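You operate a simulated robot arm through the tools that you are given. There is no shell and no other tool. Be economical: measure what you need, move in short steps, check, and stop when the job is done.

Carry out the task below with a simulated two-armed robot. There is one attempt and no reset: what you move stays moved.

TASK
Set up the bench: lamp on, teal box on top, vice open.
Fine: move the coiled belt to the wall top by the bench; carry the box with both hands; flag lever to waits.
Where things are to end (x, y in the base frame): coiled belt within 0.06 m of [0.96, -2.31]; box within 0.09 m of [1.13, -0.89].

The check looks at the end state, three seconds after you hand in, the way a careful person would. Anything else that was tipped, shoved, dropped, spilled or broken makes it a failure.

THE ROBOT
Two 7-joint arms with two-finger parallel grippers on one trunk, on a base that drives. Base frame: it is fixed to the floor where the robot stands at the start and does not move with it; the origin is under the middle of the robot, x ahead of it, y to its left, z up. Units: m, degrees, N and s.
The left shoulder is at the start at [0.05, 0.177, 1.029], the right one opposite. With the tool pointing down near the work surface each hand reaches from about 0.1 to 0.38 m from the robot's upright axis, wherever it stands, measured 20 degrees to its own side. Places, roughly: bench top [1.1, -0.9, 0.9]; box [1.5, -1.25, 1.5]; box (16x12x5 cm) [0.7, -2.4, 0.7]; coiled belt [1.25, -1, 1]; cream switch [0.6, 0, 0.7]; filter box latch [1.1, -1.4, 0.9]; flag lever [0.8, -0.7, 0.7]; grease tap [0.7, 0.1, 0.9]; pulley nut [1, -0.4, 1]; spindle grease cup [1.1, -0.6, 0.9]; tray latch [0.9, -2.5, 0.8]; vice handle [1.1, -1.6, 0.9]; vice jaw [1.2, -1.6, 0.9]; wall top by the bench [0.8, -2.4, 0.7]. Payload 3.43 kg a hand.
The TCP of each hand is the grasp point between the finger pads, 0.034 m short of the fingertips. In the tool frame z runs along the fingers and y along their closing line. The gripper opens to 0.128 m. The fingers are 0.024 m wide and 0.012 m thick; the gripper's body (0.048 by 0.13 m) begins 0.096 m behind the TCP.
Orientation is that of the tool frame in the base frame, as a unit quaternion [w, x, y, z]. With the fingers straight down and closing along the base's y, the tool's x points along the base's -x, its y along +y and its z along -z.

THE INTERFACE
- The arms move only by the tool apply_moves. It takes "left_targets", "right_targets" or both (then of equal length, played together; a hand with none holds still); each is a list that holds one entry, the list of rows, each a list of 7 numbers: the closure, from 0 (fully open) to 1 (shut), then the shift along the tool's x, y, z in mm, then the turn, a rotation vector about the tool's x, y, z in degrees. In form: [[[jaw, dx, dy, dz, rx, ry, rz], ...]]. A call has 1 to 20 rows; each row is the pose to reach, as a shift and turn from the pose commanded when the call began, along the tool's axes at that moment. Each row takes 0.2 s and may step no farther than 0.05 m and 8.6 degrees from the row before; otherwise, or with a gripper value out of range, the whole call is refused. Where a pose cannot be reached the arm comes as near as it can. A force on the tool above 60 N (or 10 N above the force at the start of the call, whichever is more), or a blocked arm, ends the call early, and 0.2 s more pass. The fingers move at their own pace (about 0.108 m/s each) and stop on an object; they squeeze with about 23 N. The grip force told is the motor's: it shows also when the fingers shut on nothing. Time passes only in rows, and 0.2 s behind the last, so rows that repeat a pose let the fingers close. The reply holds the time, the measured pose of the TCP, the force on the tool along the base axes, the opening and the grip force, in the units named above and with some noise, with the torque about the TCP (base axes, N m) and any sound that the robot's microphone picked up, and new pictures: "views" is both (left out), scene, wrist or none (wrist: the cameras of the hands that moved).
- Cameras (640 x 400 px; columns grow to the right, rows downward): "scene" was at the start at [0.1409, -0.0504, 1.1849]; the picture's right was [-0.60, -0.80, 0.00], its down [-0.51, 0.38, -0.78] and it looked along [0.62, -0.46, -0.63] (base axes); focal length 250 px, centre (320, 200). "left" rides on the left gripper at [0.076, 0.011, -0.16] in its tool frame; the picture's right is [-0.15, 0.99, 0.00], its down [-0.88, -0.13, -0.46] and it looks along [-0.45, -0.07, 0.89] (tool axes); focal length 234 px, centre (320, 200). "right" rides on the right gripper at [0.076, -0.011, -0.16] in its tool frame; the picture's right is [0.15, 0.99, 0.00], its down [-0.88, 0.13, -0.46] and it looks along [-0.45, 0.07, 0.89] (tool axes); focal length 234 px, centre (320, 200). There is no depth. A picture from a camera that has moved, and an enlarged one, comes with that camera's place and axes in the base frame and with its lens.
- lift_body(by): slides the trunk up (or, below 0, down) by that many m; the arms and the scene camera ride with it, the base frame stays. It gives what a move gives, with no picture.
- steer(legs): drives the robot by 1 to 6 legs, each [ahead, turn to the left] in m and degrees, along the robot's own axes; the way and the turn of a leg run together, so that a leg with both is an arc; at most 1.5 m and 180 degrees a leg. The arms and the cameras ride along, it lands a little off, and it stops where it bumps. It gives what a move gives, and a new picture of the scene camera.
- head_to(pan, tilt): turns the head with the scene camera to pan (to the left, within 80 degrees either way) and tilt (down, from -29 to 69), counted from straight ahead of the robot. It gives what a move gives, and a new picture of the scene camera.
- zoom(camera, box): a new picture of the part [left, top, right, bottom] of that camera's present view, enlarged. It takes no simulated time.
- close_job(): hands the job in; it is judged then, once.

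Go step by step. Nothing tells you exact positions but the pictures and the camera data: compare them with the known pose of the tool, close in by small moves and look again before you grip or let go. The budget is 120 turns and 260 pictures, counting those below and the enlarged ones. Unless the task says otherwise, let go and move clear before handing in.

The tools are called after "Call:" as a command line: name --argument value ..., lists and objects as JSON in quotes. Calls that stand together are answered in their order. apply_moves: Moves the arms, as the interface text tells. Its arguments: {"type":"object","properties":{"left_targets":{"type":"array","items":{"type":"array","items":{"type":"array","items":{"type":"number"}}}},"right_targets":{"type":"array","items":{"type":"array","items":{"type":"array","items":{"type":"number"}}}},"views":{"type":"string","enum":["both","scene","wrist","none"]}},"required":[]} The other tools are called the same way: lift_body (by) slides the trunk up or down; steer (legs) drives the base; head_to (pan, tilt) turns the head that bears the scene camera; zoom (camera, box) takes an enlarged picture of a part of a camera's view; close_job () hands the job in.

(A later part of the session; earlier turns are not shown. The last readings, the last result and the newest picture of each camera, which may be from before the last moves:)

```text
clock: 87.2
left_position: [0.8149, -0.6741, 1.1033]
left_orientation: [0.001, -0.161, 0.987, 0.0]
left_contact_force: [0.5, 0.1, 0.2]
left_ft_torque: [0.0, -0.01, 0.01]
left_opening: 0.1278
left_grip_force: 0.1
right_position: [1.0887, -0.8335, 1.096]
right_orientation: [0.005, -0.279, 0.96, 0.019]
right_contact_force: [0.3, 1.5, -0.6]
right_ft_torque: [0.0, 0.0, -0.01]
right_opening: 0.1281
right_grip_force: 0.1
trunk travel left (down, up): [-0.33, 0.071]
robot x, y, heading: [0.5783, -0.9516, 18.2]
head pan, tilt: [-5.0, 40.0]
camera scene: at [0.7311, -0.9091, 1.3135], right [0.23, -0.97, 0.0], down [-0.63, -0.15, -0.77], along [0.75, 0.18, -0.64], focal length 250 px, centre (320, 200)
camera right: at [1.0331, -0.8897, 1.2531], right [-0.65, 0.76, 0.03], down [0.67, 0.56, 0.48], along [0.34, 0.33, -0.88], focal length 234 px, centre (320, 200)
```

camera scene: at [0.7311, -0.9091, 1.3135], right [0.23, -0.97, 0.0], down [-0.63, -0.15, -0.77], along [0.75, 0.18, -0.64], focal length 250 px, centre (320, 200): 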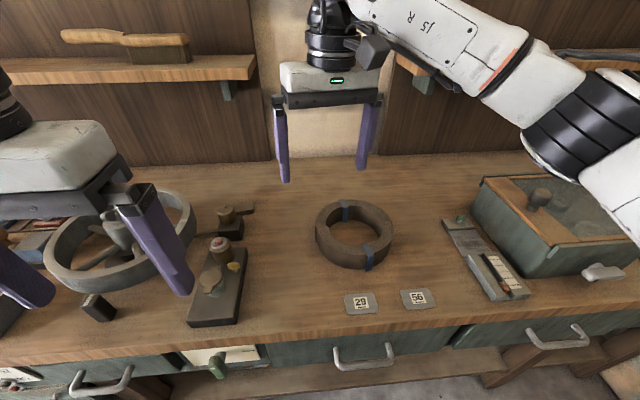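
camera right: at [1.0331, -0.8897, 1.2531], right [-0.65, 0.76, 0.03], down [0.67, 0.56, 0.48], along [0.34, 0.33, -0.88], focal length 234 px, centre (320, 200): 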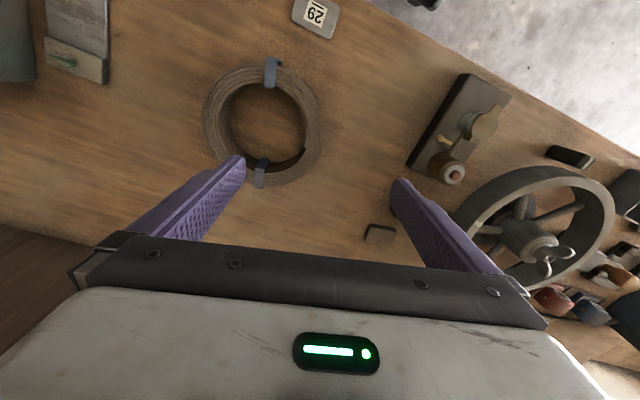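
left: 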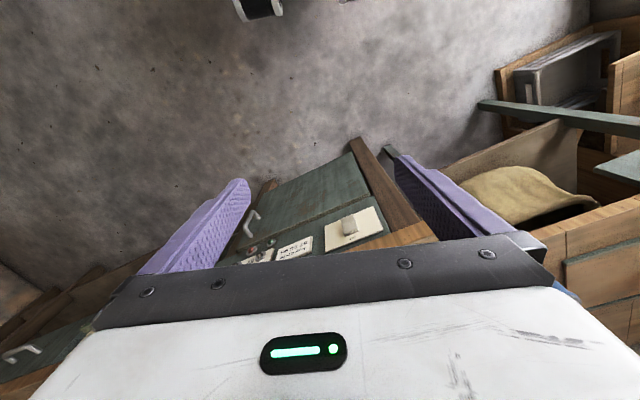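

Call:
apply_moves --right_targets '[[[0.4, 1, -3, 40, 0, 0, 0], [0.4, 3, -6, 80, 0, 0, 0], [0.4, 5, -10, 120, 0, 0, 0], [0.4, 5, -11, 155, 0, 0, 0]]]'

Call:
zoom --camera "scene" --box '[240, 120, 440, 245]'

```text
clock: 88.2
left_position: [0.8134, -0.6764, 1.1037]
left_orientation: [0.0, -0.16, 0.987, 0.0]
left_contact_force: [0.2, 0.0, 0.4]
left_ft_torque: [0.02, -0.05, 0.0]
left_opening: 0.1279
left_grip_force: 0.1
right_position: [1.0892, -0.8407, 0.9388]
right_orientation: [0.006, -0.28, 0.96, 0.02]
right_contact_force: [0.3, 1.3, -0.4]
right_ft_torque: [0.03, -0.02, 0.02]
right_opening: 0.0769
right_grip_force: 0.2
trunk travel left (down, up): [-0.33, 0.071]
robot x, y, heading: [0.579, -0.9505, 18.4]
head pan, tilt: [-5.0, 40.0]
camera scene: at [0.7315, -0.9098, 1.3136], right [0.23, -0.97, 0.0], down [-0.63, -0.15, -0.77], along [0.75, 0.18, -0.64], focal length 250 px, centre (320, 200)
camera right: at [1.0338, -0.8959, 1.0957], right [-0.66, 0.75, 0.03], down [0.67, 0.56, 0.48], along [0.34, 0.33, -0.88], focal length 234 px, centre (320, 200)
```

scene: 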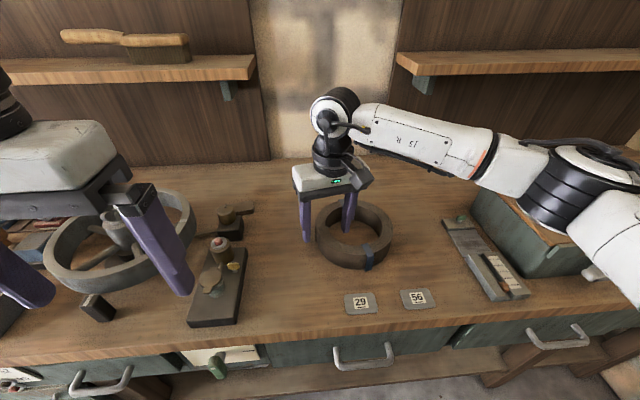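
right: 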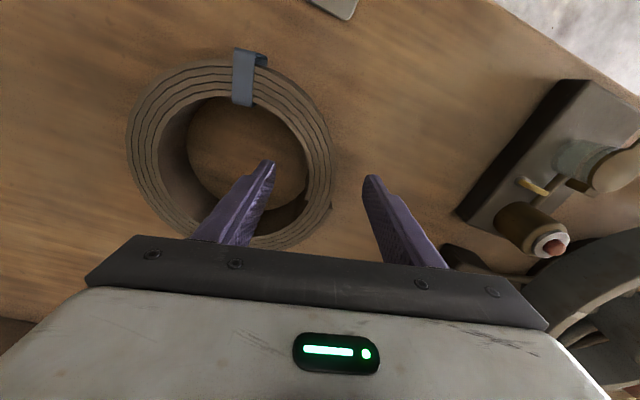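

```text
3.20 times, centred on (340, 182) of scene
camera zoom: at [0.7315, -0.9098, 1.3136], right [0.23, -0.97, 0.0], down [-0.63, -0.15, -0.77], along [0.75, 0.18, -0.64], focal length 801 px, centre (256, 256)
```

zoom: 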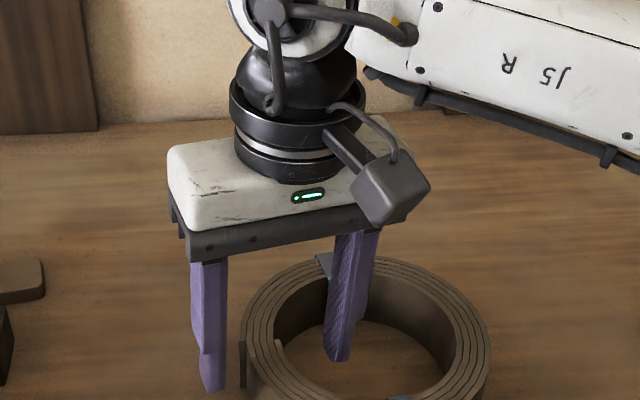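

Call:
apply_moves --right_targets '[[[0.4, 0, 0, 20, 0, 0, 0], [0.4, 1, -1, 38, 0, 0, 0], [0.7, 1, -1, 38, 0, 0, 0], [1, 1, -1, 38, 0, 0, 0], [1, 1, -1, 38, 0, 0, 0], [1, 1, -1, 38, 0, 0, 0]]]'

```text
clock: 89.5
left_position: [0.8143, -0.6753, 1.1044]
left_orientation: [0.0, -0.16, 0.987, 0.0]
left_contact_force: [0.2, 0.0, -0.6]
left_ft_torque: [0.02, -0.01, -0.01]
left_opening: 0.1281
left_grip_force: 0.1
right_position: [1.0892, -0.8405, 0.9009]
right_orientation: [0.006, -0.28, 0.96, 0.019]
right_contact_force: [2.0, 3.2, 5.3]
right_ft_torque: [-0.69, -0.58, 0.6]
right_opening: 0.0374
right_grip_force: 22.7
trunk travel left (down, up): [-0.33, 0.071]
robot x, y, heading: [0.5803, -0.952, 18.2]
head pan, tilt: [-5.0, 40.0]
camera scene: at [0.7311, -0.9094, 1.3136], right [0.23, -0.97, 0.0], down [-0.63, -0.15, -0.77], along [0.75, 0.18, -0.64], focal length 250 px, centre (320, 200)
camera right: at [1.0332, -0.8957, 1.058], right [-0.66, 0.75, 0.03], down [0.67, 0.57, 0.48], along [0.34, 0.34, -0.88], focal length 234 px, centre (320, 200)
```

scene: 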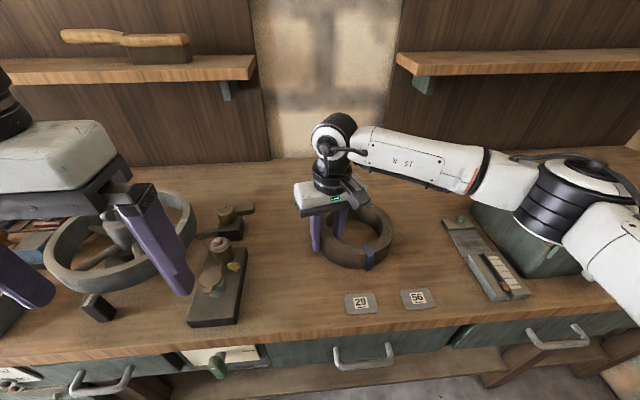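
right: 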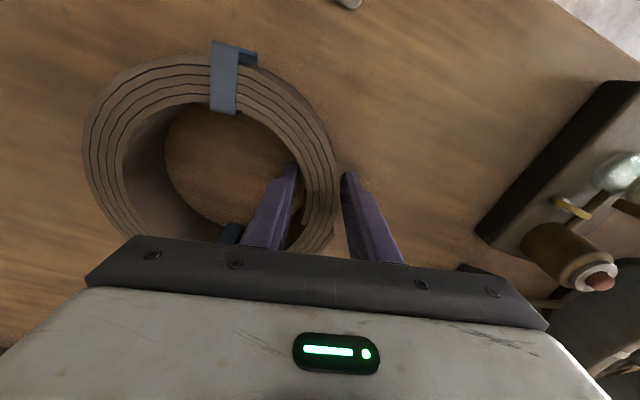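

Call:
apply_moves --right_targets '[[[1, 0, 0, -20, 0, 0, 0], [1, -1, 2, -60, 0, 0, 0], [1, -2, 3, -100, 0, 0, 0], [1, -4, 6, -150, 0, 0, 0], [1, -5, 7, -180, 0, 0, 0]]]'

```text
refused: row 4 steps farther than a row can; nothing moved
```

Call:
apply_moves --right_targets '[[[1, 0, 0, -20, 0, 0, 0], [1, -1, 2, -60, 0, 0, 0], [1, -2, 3, -100, 0, 0, 0], [1, -4, 6, -140, 0, 0, 0], [1, -5, 7, -180, 0, 0, 0]]]'

```text
clock: 90.8
left_position: [0.8135, -0.674, 1.1051]
left_orientation: [0.0, -0.161, 0.987, 0.0]
left_contact_force: [0.3, 0.2, 0.1]
left_ft_torque: [0.03, 0.0, 0.01]
left_opening: 0.128
left_grip_force: 0.0
right_position: [1.09, -0.8394, 1.083]
right_orientation: [0.005, -0.28, 0.96, 0.02]
right_contact_force: [0.2, -0.2, -5.5]
right_ft_torque: [0.26, 0.21, -0.02]
right_opening: 0.036
right_grip_force: 22.9
trunk travel left (down, up): [-0.33, 0.071]
robot x, y, heading: [0.583, -0.9535, 18.0]
head pan, tilt: [-5.0, 40.0]
camera scene: at [0.7313, -0.9098, 1.3135], right [0.23, -0.97, 0.0], down [-0.63, -0.15, -0.77], along [0.75, 0.18, -0.64], focal length 250 px, centre (320, 200)
camera right: at [1.0339, -0.895, 1.2403], right [-0.66, 0.75, 0.03], down [0.67, 0.56, 0.48], along [0.34, 0.33, -0.88], focal length 234 px, centre (320, 200)
```

scene: 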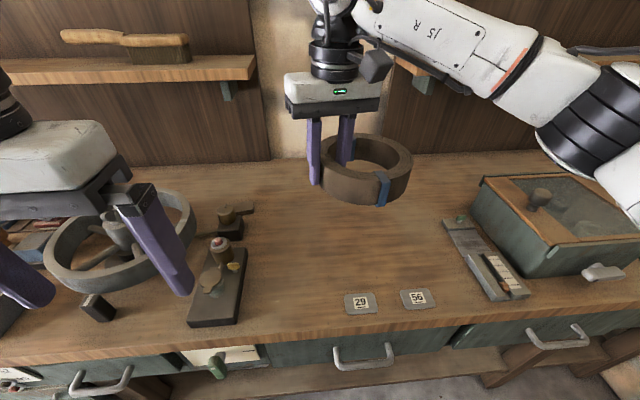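
right: 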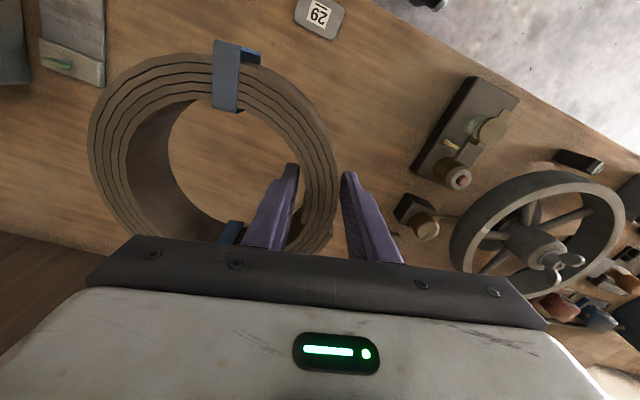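

The belt is held level and weighs about 0.55 kg. I'll back away from the bench, turn towards the wall and drive part of the way to see its top.

Call:
steer --legs '[[-0.45, 0], [0, -90], [0.35, 0]]'

Call:
head_to --pan 15 --tilt 30

```text
clock: 99.1
left_position: [0.545, -1.6545, 1.1042]
left_orientation: [0.0, 0.578, 0.816, -0.001]
left_contact_force: [-0.3, 0.4, 0.0]
left_ft_torque: [0.05, 0.04, -0.02]
left_opening: 0.1276
left_grip_force: 0.1
right_position: [0.3855, -1.9326, 1.0816]
right_orientation: [0.017, 0.474, 0.88, 0.011]
right_contact_force: [-0.2, -0.2, -5.2]
right_ft_torque: [0.24, -0.28, -0.04]
right_opening: 0.0361
right_grip_force: 23.5
trunk travel left (down, up): [-0.33, 0.071]
robot x, y, heading: [0.2655, -1.4265, -70.8]
head pan, tilt: [-5.0, 40.0]
camera scene: at [0.3111, -1.5725, 1.3134], right [-0.97, -0.24, 0.0], down [-0.16, 0.62, -0.77], along [0.19, -0.74, -0.64], focal length 250 px, centre (320, 200)
```

scene: 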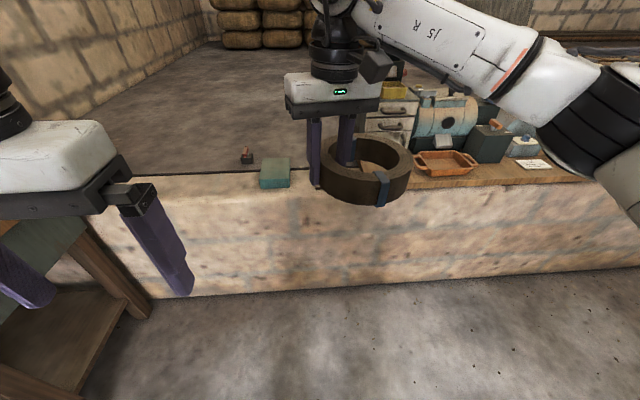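

```text
clock: 100.0
left_position: [0.5458, -1.6534, 1.104]
left_orientation: [0.0, 0.579, 0.815, 0.001]
left_contact_force: [0.2, 0.2, -1.0]
left_ft_torque: [0.01, 0.0, -0.03]
left_opening: 0.1279
left_grip_force: 0.1
right_position: [0.3845, -1.9321, 1.0821]
right_orientation: [0.017, 0.474, 0.881, 0.01]
right_contact_force: [-0.3, -0.2, -4.3]
right_ft_torque: [0.21, -0.27, -0.01]
right_opening: 0.0366
right_grip_force: 22.9
trunk travel left (down, up): [-0.33, 0.071]
robot x, y, heading: [0.2637, -1.4258, -70.7]
head pan, tilt: [15.0, 30.0]
camera scene: at [0.3408, -1.5645, 1.3288], right [-0.83, -0.56, 0.0], down [-0.28, 0.41, -0.87], along [0.48, -0.72, -0.5], focal length 250 px, centre (320, 200)
```

scene: 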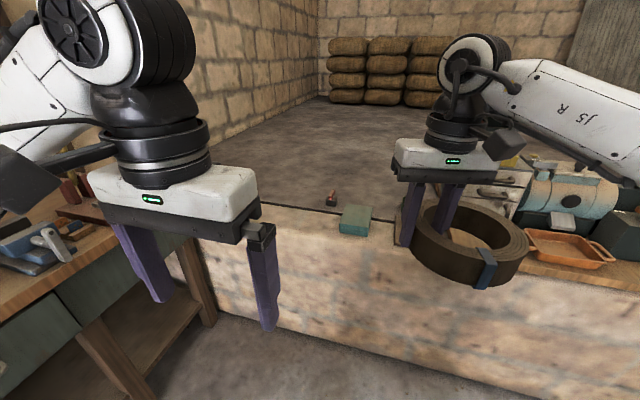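

The teal box sits on the wall top at about (0.70, -2.40), with the belt's target spot to its left. I'll turn to a heading of -46° and drive straight so the belt ends near (0.96, -2.31).

Call:
steer --legs '[[0, 24.7], [0.53, 0]]'

Call:
head_to --pan 5 --tilt 48

```text
clock: 104.3
left_position: [0.9772, -1.9025, 1.1048]
left_orientation: [0.0, 0.396, 0.918, 0.0]
left_contact_force: [-0.7, 0.1, 0.1]
left_ft_torque: [0.0, 0.01, 0.02]
left_opening: 0.1281
left_grip_force: 0.0
right_position: [0.9445, -2.2234, 1.0821]
right_orientation: [0.014, 0.281, 0.959, 0.014]
right_contact_force: [-0.1, -1.0, -5.8]
right_ft_torque: [0.33, -0.2, 0.0]
right_opening: 0.0363
right_grip_force: 23.5
trunk travel left (down, up): [-0.33, 0.071]
robot x, y, heading: [0.6232, -1.8055, -47.1]
head pan, tilt: [15.0, 30.0]
camera scene: at [0.7549, -1.9061, 1.3288], right [-0.53, -0.85, 0.0], down [-0.42, 0.26, -0.87], along [0.73, -0.46, -0.5], focal length 250 px, centre (320, 200)
```

scene: 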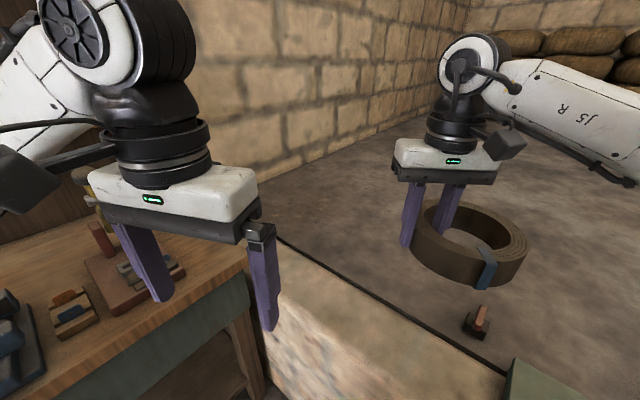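

```text
clock: 105.1
left_position: [0.9783, -1.9026, 1.1039]
left_orientation: [0.0, 0.395, 0.918, 0.0]
left_contact_force: [-0.3, 0.0, 0.9]
left_ft_torque: [0.05, -0.01, 0.01]
left_opening: 0.1282
left_grip_force: 0.1
right_position: [0.9441, -2.2237, 1.0818]
right_orientation: [0.014, 0.281, 0.959, 0.015]
right_contact_force: [0.7, -0.4, -4.2]
right_ft_torque: [0.31, -0.14, 0.0]
right_opening: 0.0362
right_grip_force: 22.9
trunk travel left (down, up): [-0.33, 0.071]
robot x, y, heading: [0.6275, -1.8047, -46.8]
head pan, tilt: [5.0, 48.0]
camera scene: at [0.7365, -1.9106, 1.3021], right [-0.67, -0.74, 0.0], down [-0.55, 0.5, -0.67], along [0.5, -0.45, -0.74], focal length 250 px, centre (320, 200)
```

scene: 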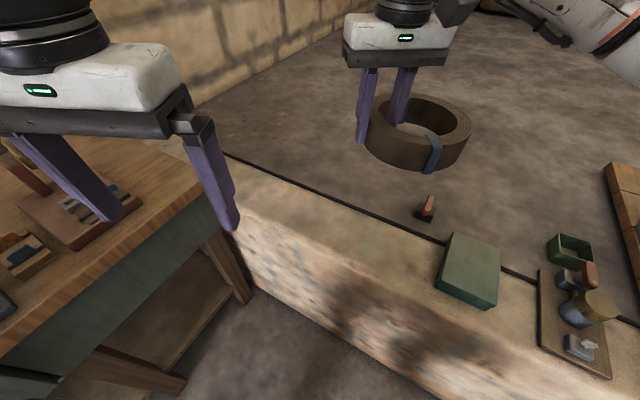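

Call:
steer --legs '[[0.055, 2]]'

Call:
lift_body --by -0.2

Call:
head_to --pan 0 --tilt 42

```text
clock: 106.0
left_position: [1.0182, -1.9302, 1.1033]
left_orientation: [0.0, 0.38, 0.925, 0.0]
left_contact_force: [0.1, 0.4, -0.2]
left_ft_torque: [0.04, 0.03, -0.02]
left_opening: 0.128
left_grip_force: 0.0
right_position: [0.9968, -2.2517, 1.082]
right_orientation: [0.014, 0.264, 0.964, 0.013]
right_contact_force: [0.6, 0.4, -5.5]
right_ft_torque: [0.33, -0.15, 0.02]
right_opening: 0.036
right_grip_force: 22.9
trunk travel left (down, up): [-0.33, 0.071]
robot x, y, heading: [0.6637, -1.8501, -45.1]
head pan, tilt: [5.0, 48.0]
camera scene: at [0.7787, -1.9462, 1.3018], right [-0.64, -0.77, 0.0], down [-0.57, 0.48, -0.67], along [0.51, -0.43, -0.74], focal length 250 px, centre (320, 200)
```

scene: 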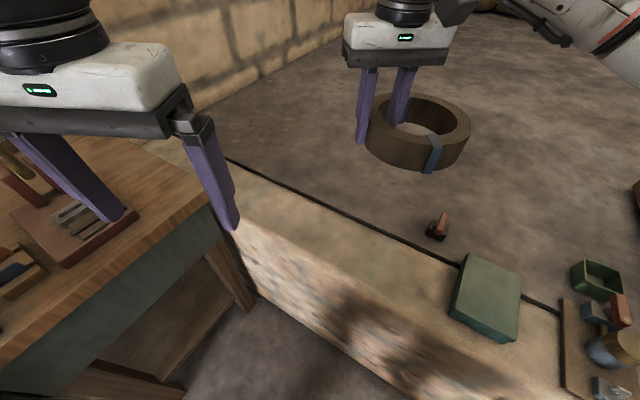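

```text
clock: 108.2
left_position: [1.0178, -1.9303, 0.904]
left_orientation: [0.0, 0.38, 0.925, 0.0]
left_contact_force: [-0.1, -0.5, 0.4]
left_ft_torque: [-0.01, 0.0, -0.04]
left_opening: 0.1281
left_grip_force: 0.1
right_position: [0.9962, -2.2498, 0.8824]
right_orientation: [0.015, 0.264, 0.964, 0.014]
right_contact_force: [-0.7, 0.0, -5.2]
right_ft_torque: [0.29, -0.13, 0.0]
right_opening: 0.0364
right_grip_force: 23.1
trunk travel left (down, up): [-0.13, 0.271]
robot x, y, heading: [0.6614, -1.8453, -44.9]
head pan, tilt: [5.0, 48.0]
```

```text
clock: 108.9
left_position: [1.0175, -1.9294, 0.9031]
left_orientation: [0.0, 0.38, 0.925, 0.0]
left_contact_force: [-0.5, -0.2, -0.2]
left_ft_torque: [0.02, 0.01, 0.02]
left_opening: 0.1278
left_grip_force: 0.0
right_position: [0.9969, -2.2502, 0.8828]
right_orientation: [0.015, 0.264, 0.964, 0.014]
right_contact_force: [-0.2, -0.6, -5.3]
right_ft_torque: [0.3, -0.15, 0.01]
right_opening: 0.036
right_grip_force: 22.7
trunk travel left (down, up): [-0.13, 0.271]
robot x, y, heading: [0.6642, -1.8448, -45.0]
head pan, tilt: [0.0, 42.0]
camera scene: at [0.7766, -1.954, 1.1105], right [-0.71, -0.71, 0.0], down [-0.47, 0.47, -0.74], along [0.53, -0.52, -0.67], focal length 250 px, centre (320, 200)
```

scene: 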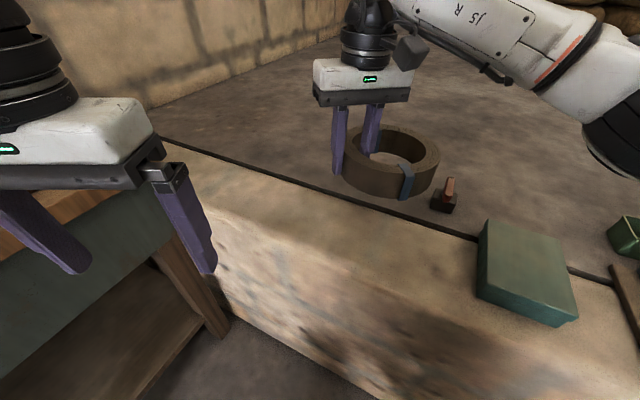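

The belt is above its spot, centred near (0.962, -2.313). I'll lower it most of the way and look.

Call:
apply_moves --right_targets '[[[1, 1, -1, 40, 0, 0, 0], [1, 2, -3, 80, 0, 0, 0], [1, 3, -4, 115, 0, 0, 0], [1, 3, -5, 140, 0, 0, 0]]]'

Call:
zoom --camera "scene" --box '[270, 120, 510, 270]'

```text
clock: 109.9
left_position: [1.0172, -1.93, 0.9045]
left_orientation: [0.0, 0.381, 0.925, 0.0]
left_contact_force: [0.2, 1.1, 0.2]
left_ft_torque: [-0.01, 0.01, -0.04]
left_opening: 0.1279
left_grip_force: 0.0
right_position: [0.996, -2.25, 0.7455]
right_orientation: [0.016, 0.263, 0.965, 0.013]
right_contact_force: [0.7, 2.0, 3.4]
right_ft_torque: [-0.89, 0.33, -0.1]
right_opening: 0.0362
right_grip_force: 23.7
trunk travel left (down, up): [-0.13, 0.271]
robot x, y, heading: [0.6684, -1.8473, -44.7]
head pan, tilt: [0.0, 42.0]
camera scene: at [0.7762, -1.9533, 1.1109], right [-0.71, -0.71, 0.0], down [-0.47, 0.47, -0.74], along [0.53, -0.52, -0.67], focal length 250 px, centre (320, 200)
camera right: at [0.9207, -2.2229, 0.9014], right [0.38, 0.93, 0.03], down [0.81, -0.34, 0.48], along [0.46, -0.16, -0.88], focal length 234 px, centre (320, 200)
```

scene: 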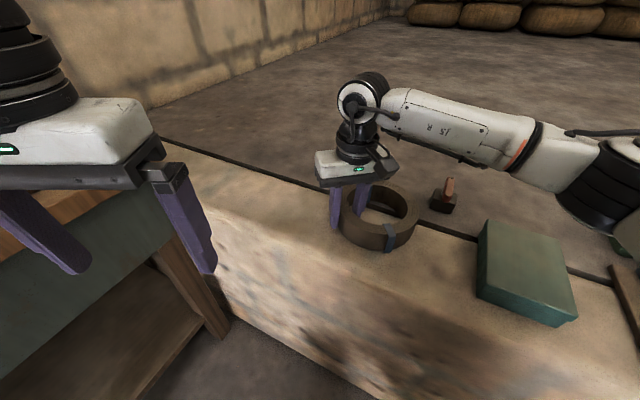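
right: 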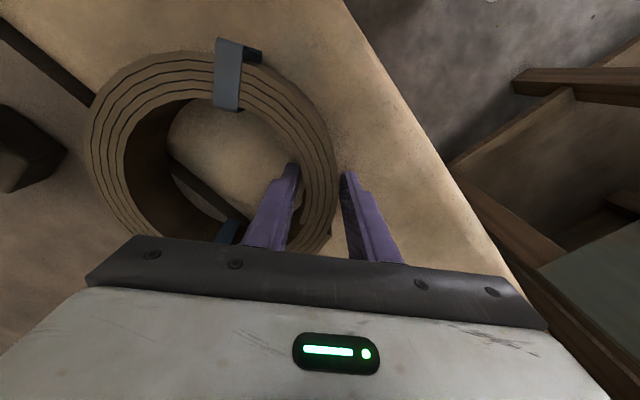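

```text
2.67 times, centred on (390, 195) of scene
camera zoom: at [0.7762, -1.9533, 1.1109], right [-0.71, -0.71, 0.0], down [-0.47, 0.47, -0.74], along [0.53, -0.52, -0.67], focal length 667 px, centre (133, 213)
```

zoom: 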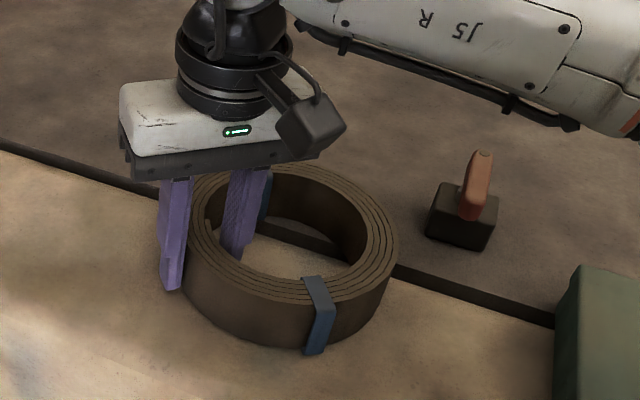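

The belt has touched down on the wall top at z≈0.70. I'll release and lift straight up.

Call:
apply_moves --right_targets '[[[0.62, 0, 0, -1, 0, 0, 0], [0.5, 0, 0, -1, 0, 0, 0], [0.45, 0, 0, -1, 0, 0, 0], [0.45, 0, 0, -30, 0, 0, 0], [0.45, 0, 0, -70, 0, 0, 0], [0.45, 0, 0, -110, 0, 0, 0], [0.45, 0, 0, -150, 0, 0, 0]]]'

Call:
zoom --camera "scene" --box '[270, 120, 510, 270]'

```text
clock: 111.5
left_position: [1.0189, -1.928, 0.9055]
left_orientation: [0.0, 0.38, 0.925, -0.001]
left_contact_force: [1.2, 0.7, -0.2]
left_ft_torque: [-0.02, 0.02, 0.0]
left_opening: 0.128
left_grip_force: 0.0
right_position: [0.9912, -2.2529, 0.8912]
right_orientation: [0.015, 0.264, 0.964, 0.014]
right_contact_force: [-0.4, 0.1, 0.5]
right_ft_torque: [0.02, -0.03, 0.06]
right_opening: 0.0707
right_grip_force: 0.0
trunk travel left (down, up): [-0.13, 0.271]
robot x, y, heading: [0.6665, -1.8467, -44.7]
head pan, tilt: [0.0, 42.0]
camera scene: at [0.7764, -1.9536, 1.1106], right [-0.71, -0.71, 0.0], down [-0.47, 0.47, -0.74], along [0.53, -0.52, -0.67], focal length 250 px, centre (320, 200)
camera right: at [0.9168, -2.2261, 1.049], right [0.38, 0.93, 0.03], down [0.81, -0.34, 0.48], along [0.45, -0.16, -0.88], focal length 234 px, centre (320, 200)
```

scene: 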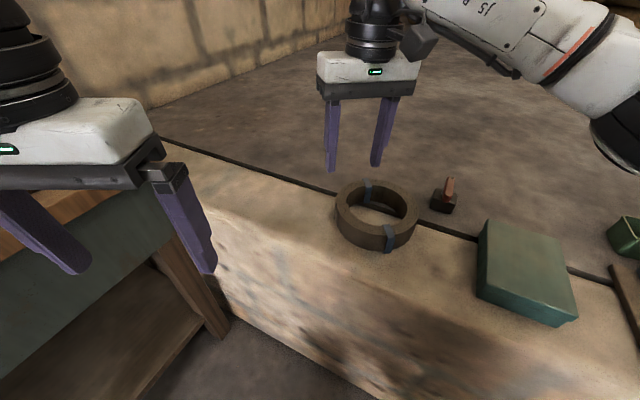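
right: 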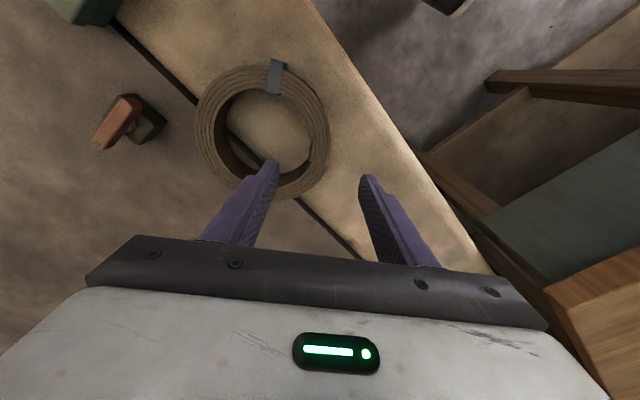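

```text
2.67 times, centred on (390, 195) of scene
camera zoom: at [0.7764, -1.9536, 1.1106], right [-0.71, -0.71, 0.0], down [-0.47, 0.47, -0.74], along [0.53, -0.52, -0.67], focal length 667 px, centre (133, 213)
```

zoom: 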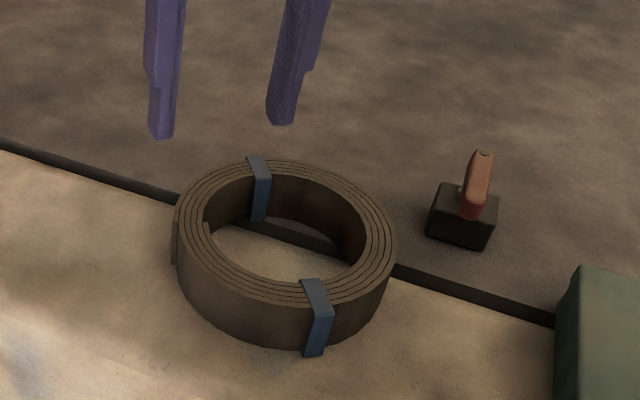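

The belt rests at about (0.96, -2.31), well placed. Now I'll measure the teal box closely.

Call:
zoom --camera "scene" --box '[430, 190, 640, 340]'

Call:
head_to --pan -30 --tilt 45

Call:
zoom --camera "scene" --box '[220, 120, 460, 270]'

```text
2.67 times, centred on (535, 265) of scene
camera zoom: at [0.7764, -1.9536, 1.1106], right [-0.71, -0.71, 0.0], down [-0.47, 0.47, -0.74], along [0.53, -0.52, -0.67], focal length 667 px, centre (-253, 27)
```

zoom: 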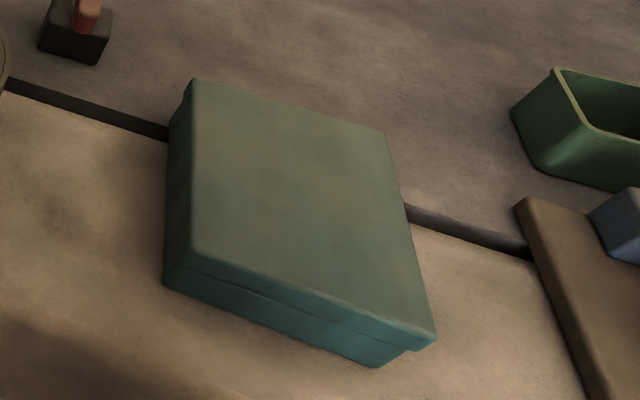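

```text
clock: 112.4
left_position: [1.0179, -1.9292, 0.9046]
left_orientation: [0.001, 0.38, 0.925, -0.001]
left_contact_force: [0.4, -0.2, 0.2]
left_ft_torque: [-0.05, -0.01, 0.01]
left_opening: 0.1278
left_grip_force: 0.0
right_position: [0.9922, -2.2539, 0.8908]
right_orientation: [0.015, 0.264, 0.964, 0.014]
right_contact_force: [0.3, 0.6, -0.5]
right_ft_torque: [0.0, -0.04, 0.0]
right_opening: 0.0707
right_grip_force: 0.0
trunk travel left (down, up): [-0.13, 0.271]
robot x, y, heading: [0.6615, -1.8456, -44.8]
head pan, tilt: [-30.0, 45.0]
camera scene: at [0.7385, -1.9732, 1.1063], right [-0.97, -0.26, 0.0], down [-0.19, 0.68, -0.71], along [0.19, -0.68, -0.71], focal length 250 px, centre (320, 200)
```

scene: 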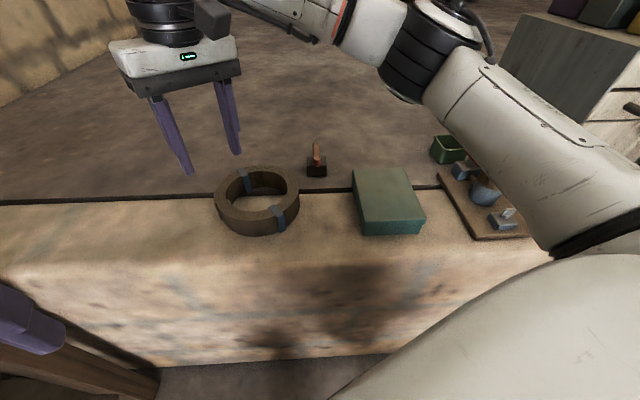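

```text
2.67 times, centred on (340, 195) of scene
camera zoom: at [0.7385, -1.9732, 1.1063], right [-0.97, -0.26, 0.0], down [-0.19, 0.68, -0.71], along [0.19, -0.68, -0.71], focal length 667 px, centre (267, 213)
```

zoom: 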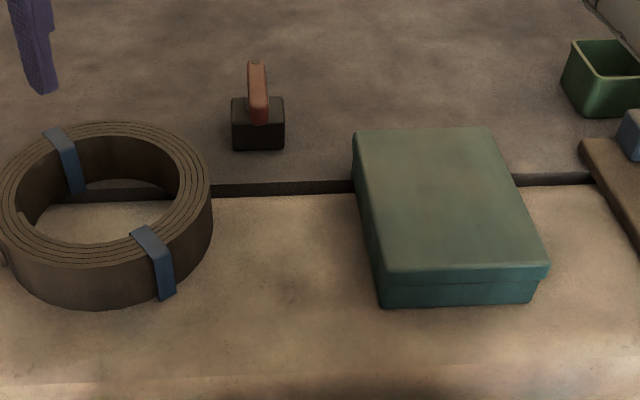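

The box lies along the wall normal with its centre near (0.71, -2.37). I plan to hold its 12 cm width with the right hand at the far end and the left hand tilted at the near end, and then move only by base and trunk. First I'll raise the trunk and line up facing the box.

Call:
lift_body --by 0.15

Call:
steer --legs '[[-0.24, 0], [0, -28.2]]'

Call:
head_to --pan 0 --tilt 42

```text
clock: 114.2
left_position: [1.0182, -1.9301, 1.0535]
left_orientation: [-0.001, 0.381, 0.925, -0.001]
left_contact_force: [0.1, -0.6, -0.2]
left_ft_torque: [0.01, -0.01, 0.03]
left_opening: 0.1277
left_grip_force: 0.1
right_position: [0.9911, -2.2537, 1.0415]
right_orientation: [0.014, 0.264, 0.964, 0.014]
right_contact_force: [-0.1, -0.7, -0.8]
right_ft_torque: [0.01, 0.01, 0.0]
right_opening: 0.0705
right_grip_force: 0.0
trunk travel left (down, up): [-0.28, 0.121]
robot x, y, heading: [0.6637, -1.8497, -44.6]
head pan, tilt: [-30.0, 45.0]
```

```text
clock: 117.4
left_position: [0.7622, -1.9173, 1.0547]
left_orientation: [0.001, 0.598, 0.802, -0.001]
left_contact_force: [0.2, 0.2, -0.4]
left_ft_torque: [0.03, -0.02, 0.04]
left_opening: 0.128
left_grip_force: 0.0
right_position: [0.5827, -2.1904, 1.041]
right_orientation: [0.017, 0.495, 0.869, 0.01]
right_contact_force: [-0.1, 0.0, 0.7]
right_ft_torque: [-0.02, -0.03, 0.0]
right_opening: 0.0704
right_grip_force: 0.1
trunk travel left (down, up): [-0.28, 0.121]
robot x, y, heading: [0.4911, -1.6762, -73.7]
head pan, tilt: [-30.0, 45.0]
camera scene: at [0.4956, -1.8205, 1.2563], right [-0.97, 0.24, 0.0], down [0.17, 0.69, -0.71], along [-0.17, -0.69, -0.71], focal length 250 px, centre (320, 200)
```

scene: 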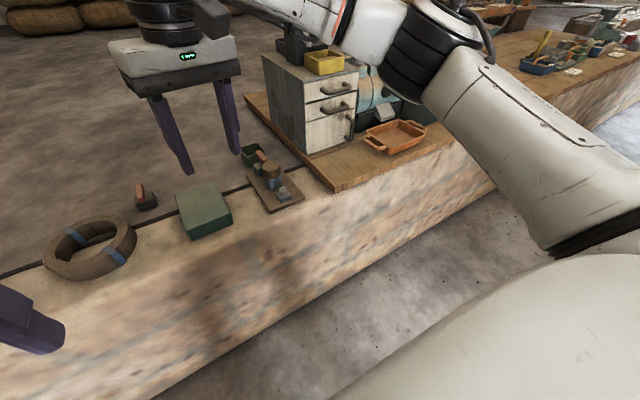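

```text
clock: 118.4
left_position: [0.7622, -1.9184, 1.053]
left_orientation: [0.001, 0.598, 0.801, 0.0]
left_contact_force: [0.7, 0.0, 0.9]
left_ft_torque: [-0.02, -0.01, -0.01]
left_opening: 0.128
left_grip_force: 0.1
right_position: [0.5825, -2.1889, 1.0405]
right_orientation: [0.018, 0.496, 0.868, 0.01]
right_contact_force: [-0.9, -0.7, 0.6]
right_ft_torque: [-0.01, -0.02, -0.02]
right_opening: 0.0703
right_grip_force: 0.1
trunk travel left (down, up): [-0.28, 0.121]
robot x, y, heading: [0.4899, -1.675, -73.6]
head pan, tilt: [0.0, 42.0]
camera scene: at [0.5386, -1.8216, 1.2606], right [-0.96, -0.28, 0.0], down [-0.19, 0.64, -0.74], along [0.21, -0.71, -0.67], focal length 250 px, centre (320, 200)
```

scene: 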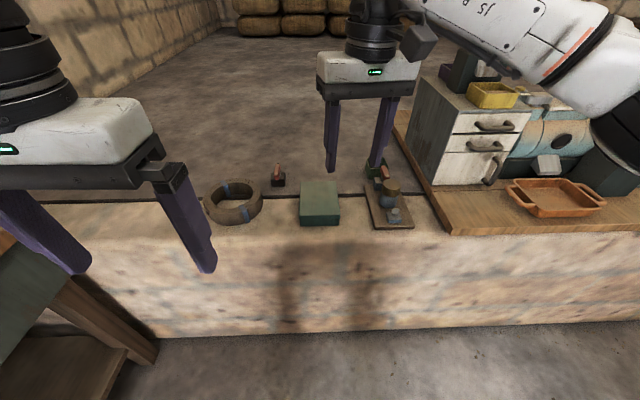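

The box is straight ahead and aligned with my heading. I'll pre-shape the hands at a safe height: right vertical at the far end, left pitched 45° at the near end.

Call:
apply_moves --right_targets '[[[0, -13, 16, 13, 0.7, 0.4, 4.7], [0, -26, 32, 26, 1.3, 0.8, 9.4], [0, -39, 48, 40, 2, 1.2, 14], [0, -39, 48, 40, 2, 1.2, 14], [0, -39, 48, 40, 2, 1.2, 14], [0, -39, 48, 40, 2, 1.2, 14], [0, -39, 48, 40, 2, 1.2, 14], [0, -39, 48, 40, 2, 1.2, 14]]]' --left_targets '[[[0, 0, 0, 7, 0, -6, 0], [0, -20, -27, 14, 0, -12, 0], [0, -40, -54, 21, 0, -18, 0], [0, -60, -81, 28, 0, -24, 0], [0, -80, -108, 35, 0, -30, 0], [0, -100, -135, 42, 0, -36, 0], [0, -122, -163, 48, 0, -41, 0], [0, -145, -192, 53, 0, -45, 0]]]'

```text
clock: 120.2
left_position: [0.6216, -2.1099, 1.0022]
left_orientation: [0.309, 0.552, 0.74, -0.229]
left_contact_force: [0.3, 0.0, -0.2]
left_ft_torque: [-0.03, 0.0, 0.02]
left_opening: 0.1279
left_grip_force: 0.0
right_position: [0.6449, -2.1985, 1.004]
right_orientation: [-0.001, 0.598, 0.802, 0.002]
right_contact_force: [0.4, 0.7, 0.7]
right_ft_torque: [0.02, -0.02, -0.02]
right_opening: 0.1281
right_grip_force: 0.0
trunk travel left (down, up): [-0.28, 0.121]
robot x, y, heading: [0.49, -1.674, -73.6]
head pan, tilt: [0.0, 42.0]
camera scene: at [0.5384, -1.8218, 1.2606], right [-0.96, -0.28, 0.0], down [-0.19, 0.64, -0.74], along [0.21, -0.71, -0.67], focal length 250 px, centre (320, 200)
camera right: at [0.6144, -2.1285, 1.1626], right [0.91, 0.42, 0.0], down [0.38, -0.81, 0.45], along [0.19, -0.41, -0.89], focal length 234 px, centre (320, 200)
camera left: at [0.5842, -1.9466, 1.0618], right [0.98, 0.18, 0.1], down [-0.04, -0.32, 0.95], along [0.21, -0.93, -0.31], focal length 234 px, centre (320, 200)
```

scene: 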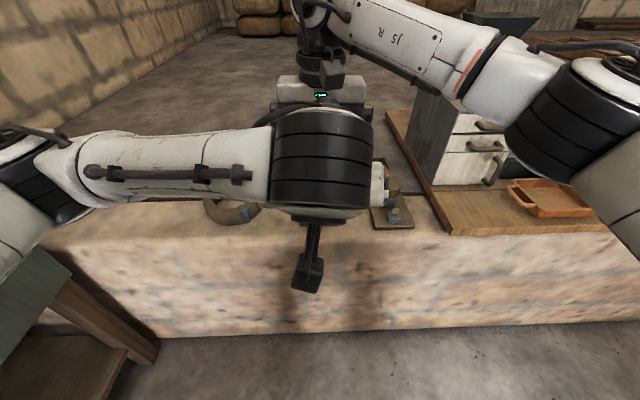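
right: 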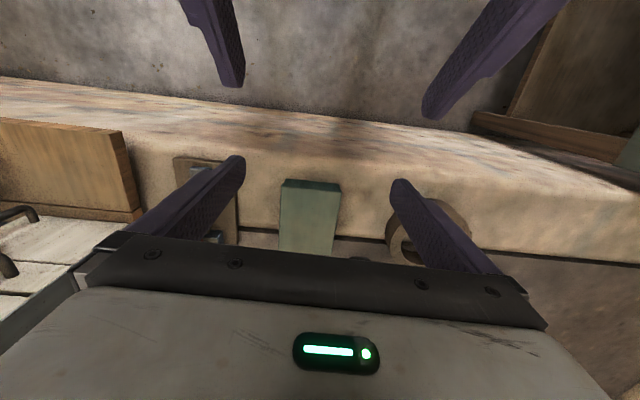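
left: 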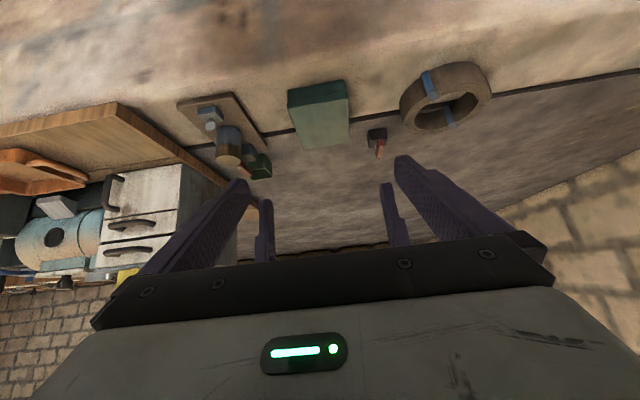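

Call:
zoom --camera "right" --box '[230, 150, 422, 270]'

Call:
zoom --camera "left" --box '[230, 50, 422, 170]'

```text
3.33 times, centred on (326, 210) of right
camera zoom: at [0.6144, -2.1285, 1.1626], right [0.91, 0.42, 0.0], down [0.38, -0.81, 0.45], along [0.19, -0.41, -0.89], focal length 781 px, centre (300, 167)
```

zoom: 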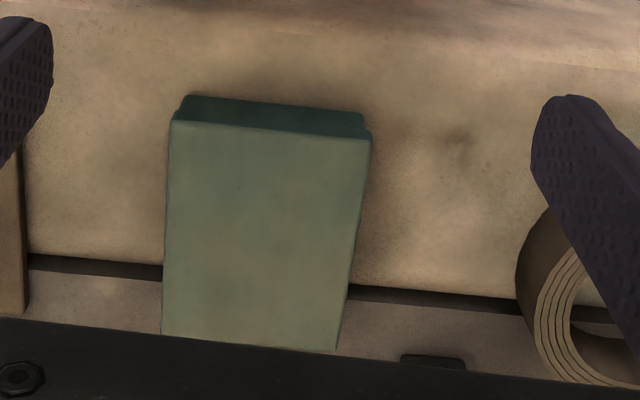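

```text
3.33 times, centred on (326, 110) of left
camera zoom: at [0.5842, -1.9466, 1.0618], right [0.98, 0.18, 0.1], down [-0.04, -0.32, 0.95], along [0.21, -0.93, -0.31], focal length 781 px, centre (300, 500)
```

zoom: 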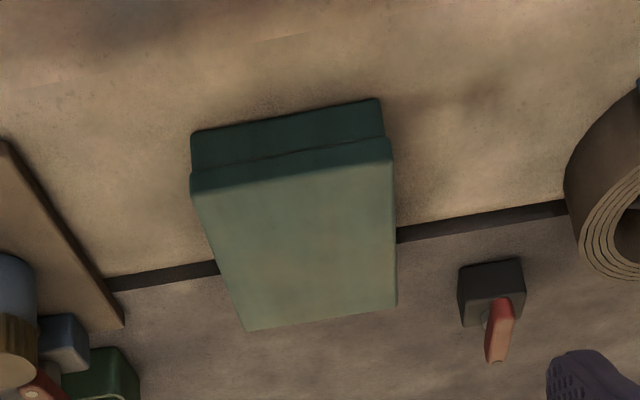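

The box centre is (0.705, -2.381) with yaw about 18.3°. I'll make the small drive corrections so both grippers end up above it.

Call:
steer --legs '[[0, -2.4], [0.238, 0], [0, 4.3]]'

Call:
apply_moves --right_targets '[[[0, 0, 0, 0, 0, 0, 0]]]' --left_targets '[[[0, 0, 0, 0, 0, 0, 0]]]' --views "wrist"

```text
clock: 122.8
left_position: [0.6929, -2.3407, 1.0029]
left_orientation: [0.311, 0.54, 0.749, -0.224]
left_contact_force: [0.1, 0.6, 0.1]
left_ft_torque: [-0.02, 0.0, -0.03]
left_opening: 0.1279
left_grip_force: 0.0
right_position: [0.7216, -2.4275, 1.0026]
right_orientation: [-0.002, 0.584, 0.812, 0.002]
right_contact_force: [0.9, 0.3, 1.3]
right_ft_torque: [-0.02, 0.02, -0.01]
right_opening: 0.128
right_grip_force: 0.1
trunk travel left (down, up): [-0.28, 0.121]
robot x, y, heading: [0.5483, -1.9089, -71.5]
head pan, tilt: [0.0, 42.0]
camera scene: at [0.6025, -2.0552, 1.2606], right [-0.95, -0.31, 0.0], down [-0.21, 0.64, -0.74], along [0.23, -0.71, -0.67], focal length 250 px, centre (320, 200)
```

scene: 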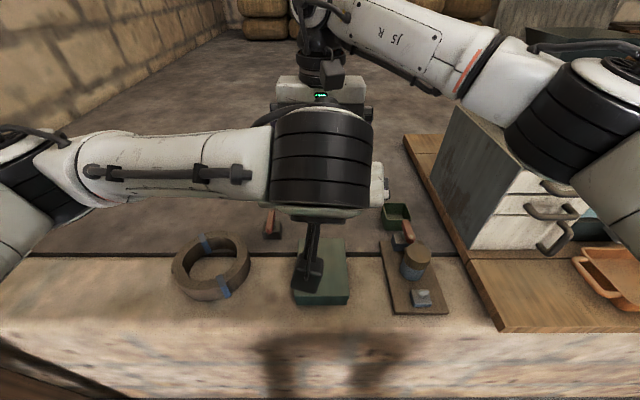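

```text
clock: 123.2
left_position: [0.6938, -2.3406, 1.0022]
left_orientation: [0.311, 0.54, 0.749, -0.224]
left_contact_force: [-0.6, -0.2, -0.2]
left_ft_torque: [-0.02, 0.03, 0.01]
left_opening: 0.128
left_grip_force: 0.0
right_position: [0.7204, -2.4278, 1.0016]
right_orientation: [-0.001, 0.585, 0.811, 0.002]
right_contact_force: [1.0, -0.1, -0.6]
right_ft_torque: [-0.02, 0.01, 0.02]
right_opening: 0.128
right_grip_force: 0.1
trunk travel left (down, up): [-0.28, 0.121]
robot x, y, heading: [0.55, -1.9105, -71.8]
head pan, tilt: [0.0, 42.0]
camera right: at [0.6883, -2.3592, 1.1625], right [0.89, 0.45, 0.0], down [0.4, -0.8, 0.45], along [0.21, -0.4, -0.89], focal length 234 px, centre (320, 200)
camera left: at [0.6522, -2.1782, 1.0622], right [0.97, 0.22, 0.1], down [-0.03, -0.32, 0.95], along [0.24, -0.92, -0.31], focal length 234 px, centre (320, 200)
```

right: 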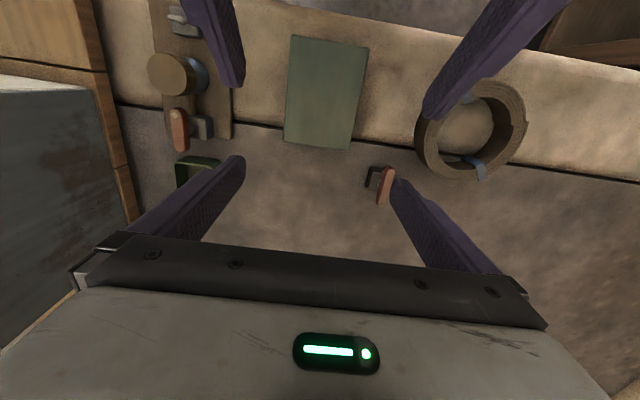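
left: 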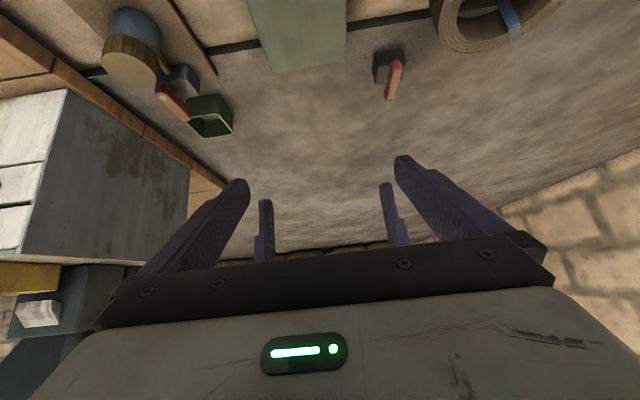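

Both hands are within about 1.5 mm laterally of the box's centreline. I'll lower by trunk to just above the box and check.

Call:
lift_body --by -0.2

Call:
apply_moves --right_targets '[[[0, 0, 0, 0, 0, 0, 0]]]' --left_targets '[[[0, 0, 0, 0, 0, 0, 0]]]' --views "both"

```text
clock: 125.4
left_position: [0.6933, -2.3405, 0.8027]
left_orientation: [0.312, 0.54, 0.749, -0.223]
left_contact_force: [0.0, 0.4, 0.6]
left_ft_torque: [0.01, -0.02, 0.0]
left_opening: 0.128
left_grip_force: 0.0
right_position: [0.7223, -2.4268, 0.8022]
right_orientation: [-0.001, 0.585, 0.811, 0.001]
right_contact_force: [-0.5, -1.2, -0.2]
right_ft_torque: [-0.01, 0.03, 0.0]
right_opening: 0.1279
right_grip_force: 0.0
trunk travel left (down, up): [-0.08, 0.321]
robot x, y, heading: [0.5522, -1.9079, -71.8]
head pan, tilt: [0.0, 42.0]
```

```text
clock: 125.8
left_position: [0.693, -2.3409, 0.8024]
left_orientation: [0.312, 0.54, 0.749, -0.224]
left_contact_force: [-0.5, -0.1, -0.3]
left_ft_torque: [0.02, -0.02, -0.02]
left_opening: 0.128
left_grip_force: 0.1
right_position: [0.7215, -2.4276, 0.8026]
right_orientation: [-0.002, 0.584, 0.811, 0.002]
right_contact_force: [0.3, -0.2, 0.9]
right_ft_torque: [0.0, -0.02, 0.0]
right_opening: 0.1276
right_grip_force: 0.1
trunk travel left (down, up): [-0.08, 0.321]
robot x, y, heading: [0.5485, -1.9081, -71.7]
head pan, tilt: [0.0, 42.0]
camera scene: at [0.602, -2.0553, 1.0606], right [-0.95, -0.31, 0.0], down [-0.21, 0.64, -0.74], along [0.23, -0.71, -0.67], focal length 250 px, centre (320, 200)
camera right: at [0.6882, -2.3592, 0.9626], right [0.89, 0.45, 0.0], down [0.4, -0.8, 0.45], along [0.21, -0.4, -0.89], focal length 234 px, centre (320, 200)
camera left: at [0.6522, -2.1782, 0.8622], right [0.97, 0.22, 0.1], down [-0.03, -0.33, 0.95], along [0.24, -0.92, -0.31], focal length 234 px, centre (320, 200)
```

scene: 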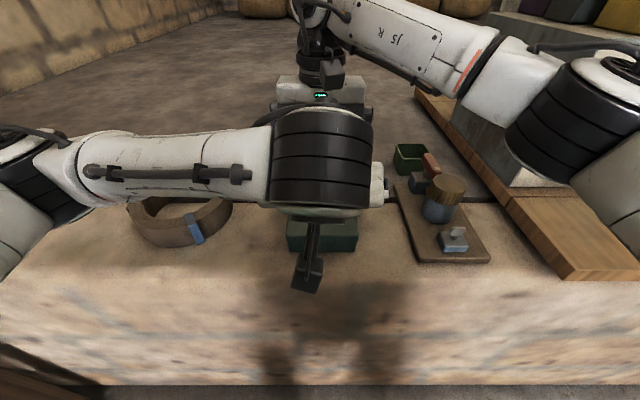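
right: 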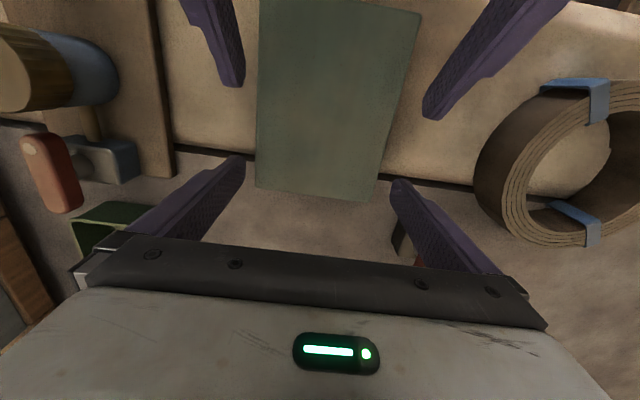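
left: 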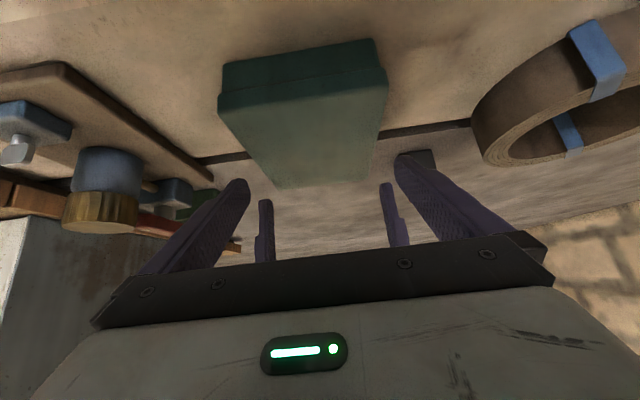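

Call:
zoom --camera "left" --box '[192, 30, 448, 190]'

Call:
zoom --camera "right" --box '[200, 80, 440, 230]'

```text
2.50 times, centred on (320, 110) of left
camera zoom: at [0.6522, -2.1782, 0.8622], right [0.97, 0.22, 0.1], down [-0.03, -0.33, 0.95], along [0.24, -0.92, -0.31], focal length 585 px, centre (320, 425)
```

zoom: 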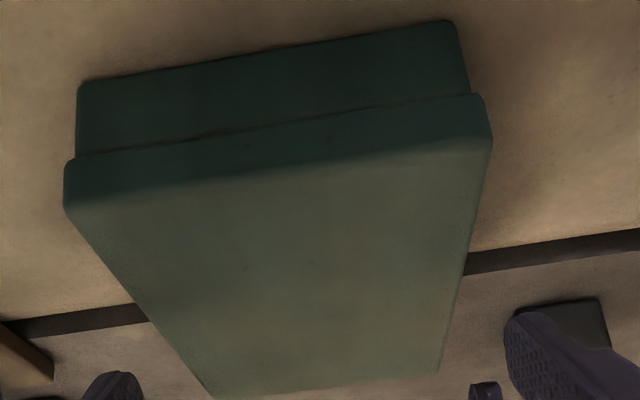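

```text
2.67 times, centred on (320, 155) of right
camera zoom: at [0.6882, -2.3592, 0.9626], right [0.89, 0.45, 0.0], down [0.4, -0.8, 0.45], along [0.21, -0.4, -0.89], focal length 624 px, centre (320, 320)
```

zoom: 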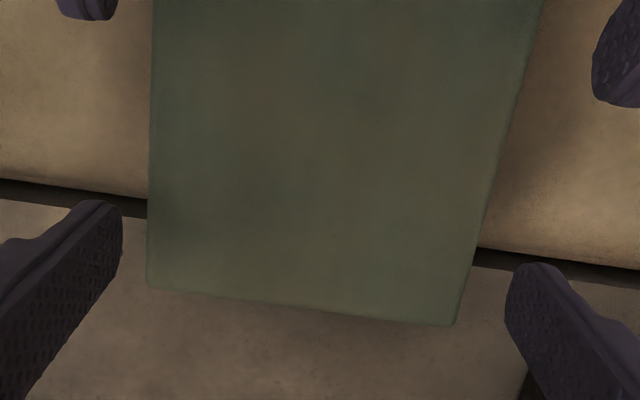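

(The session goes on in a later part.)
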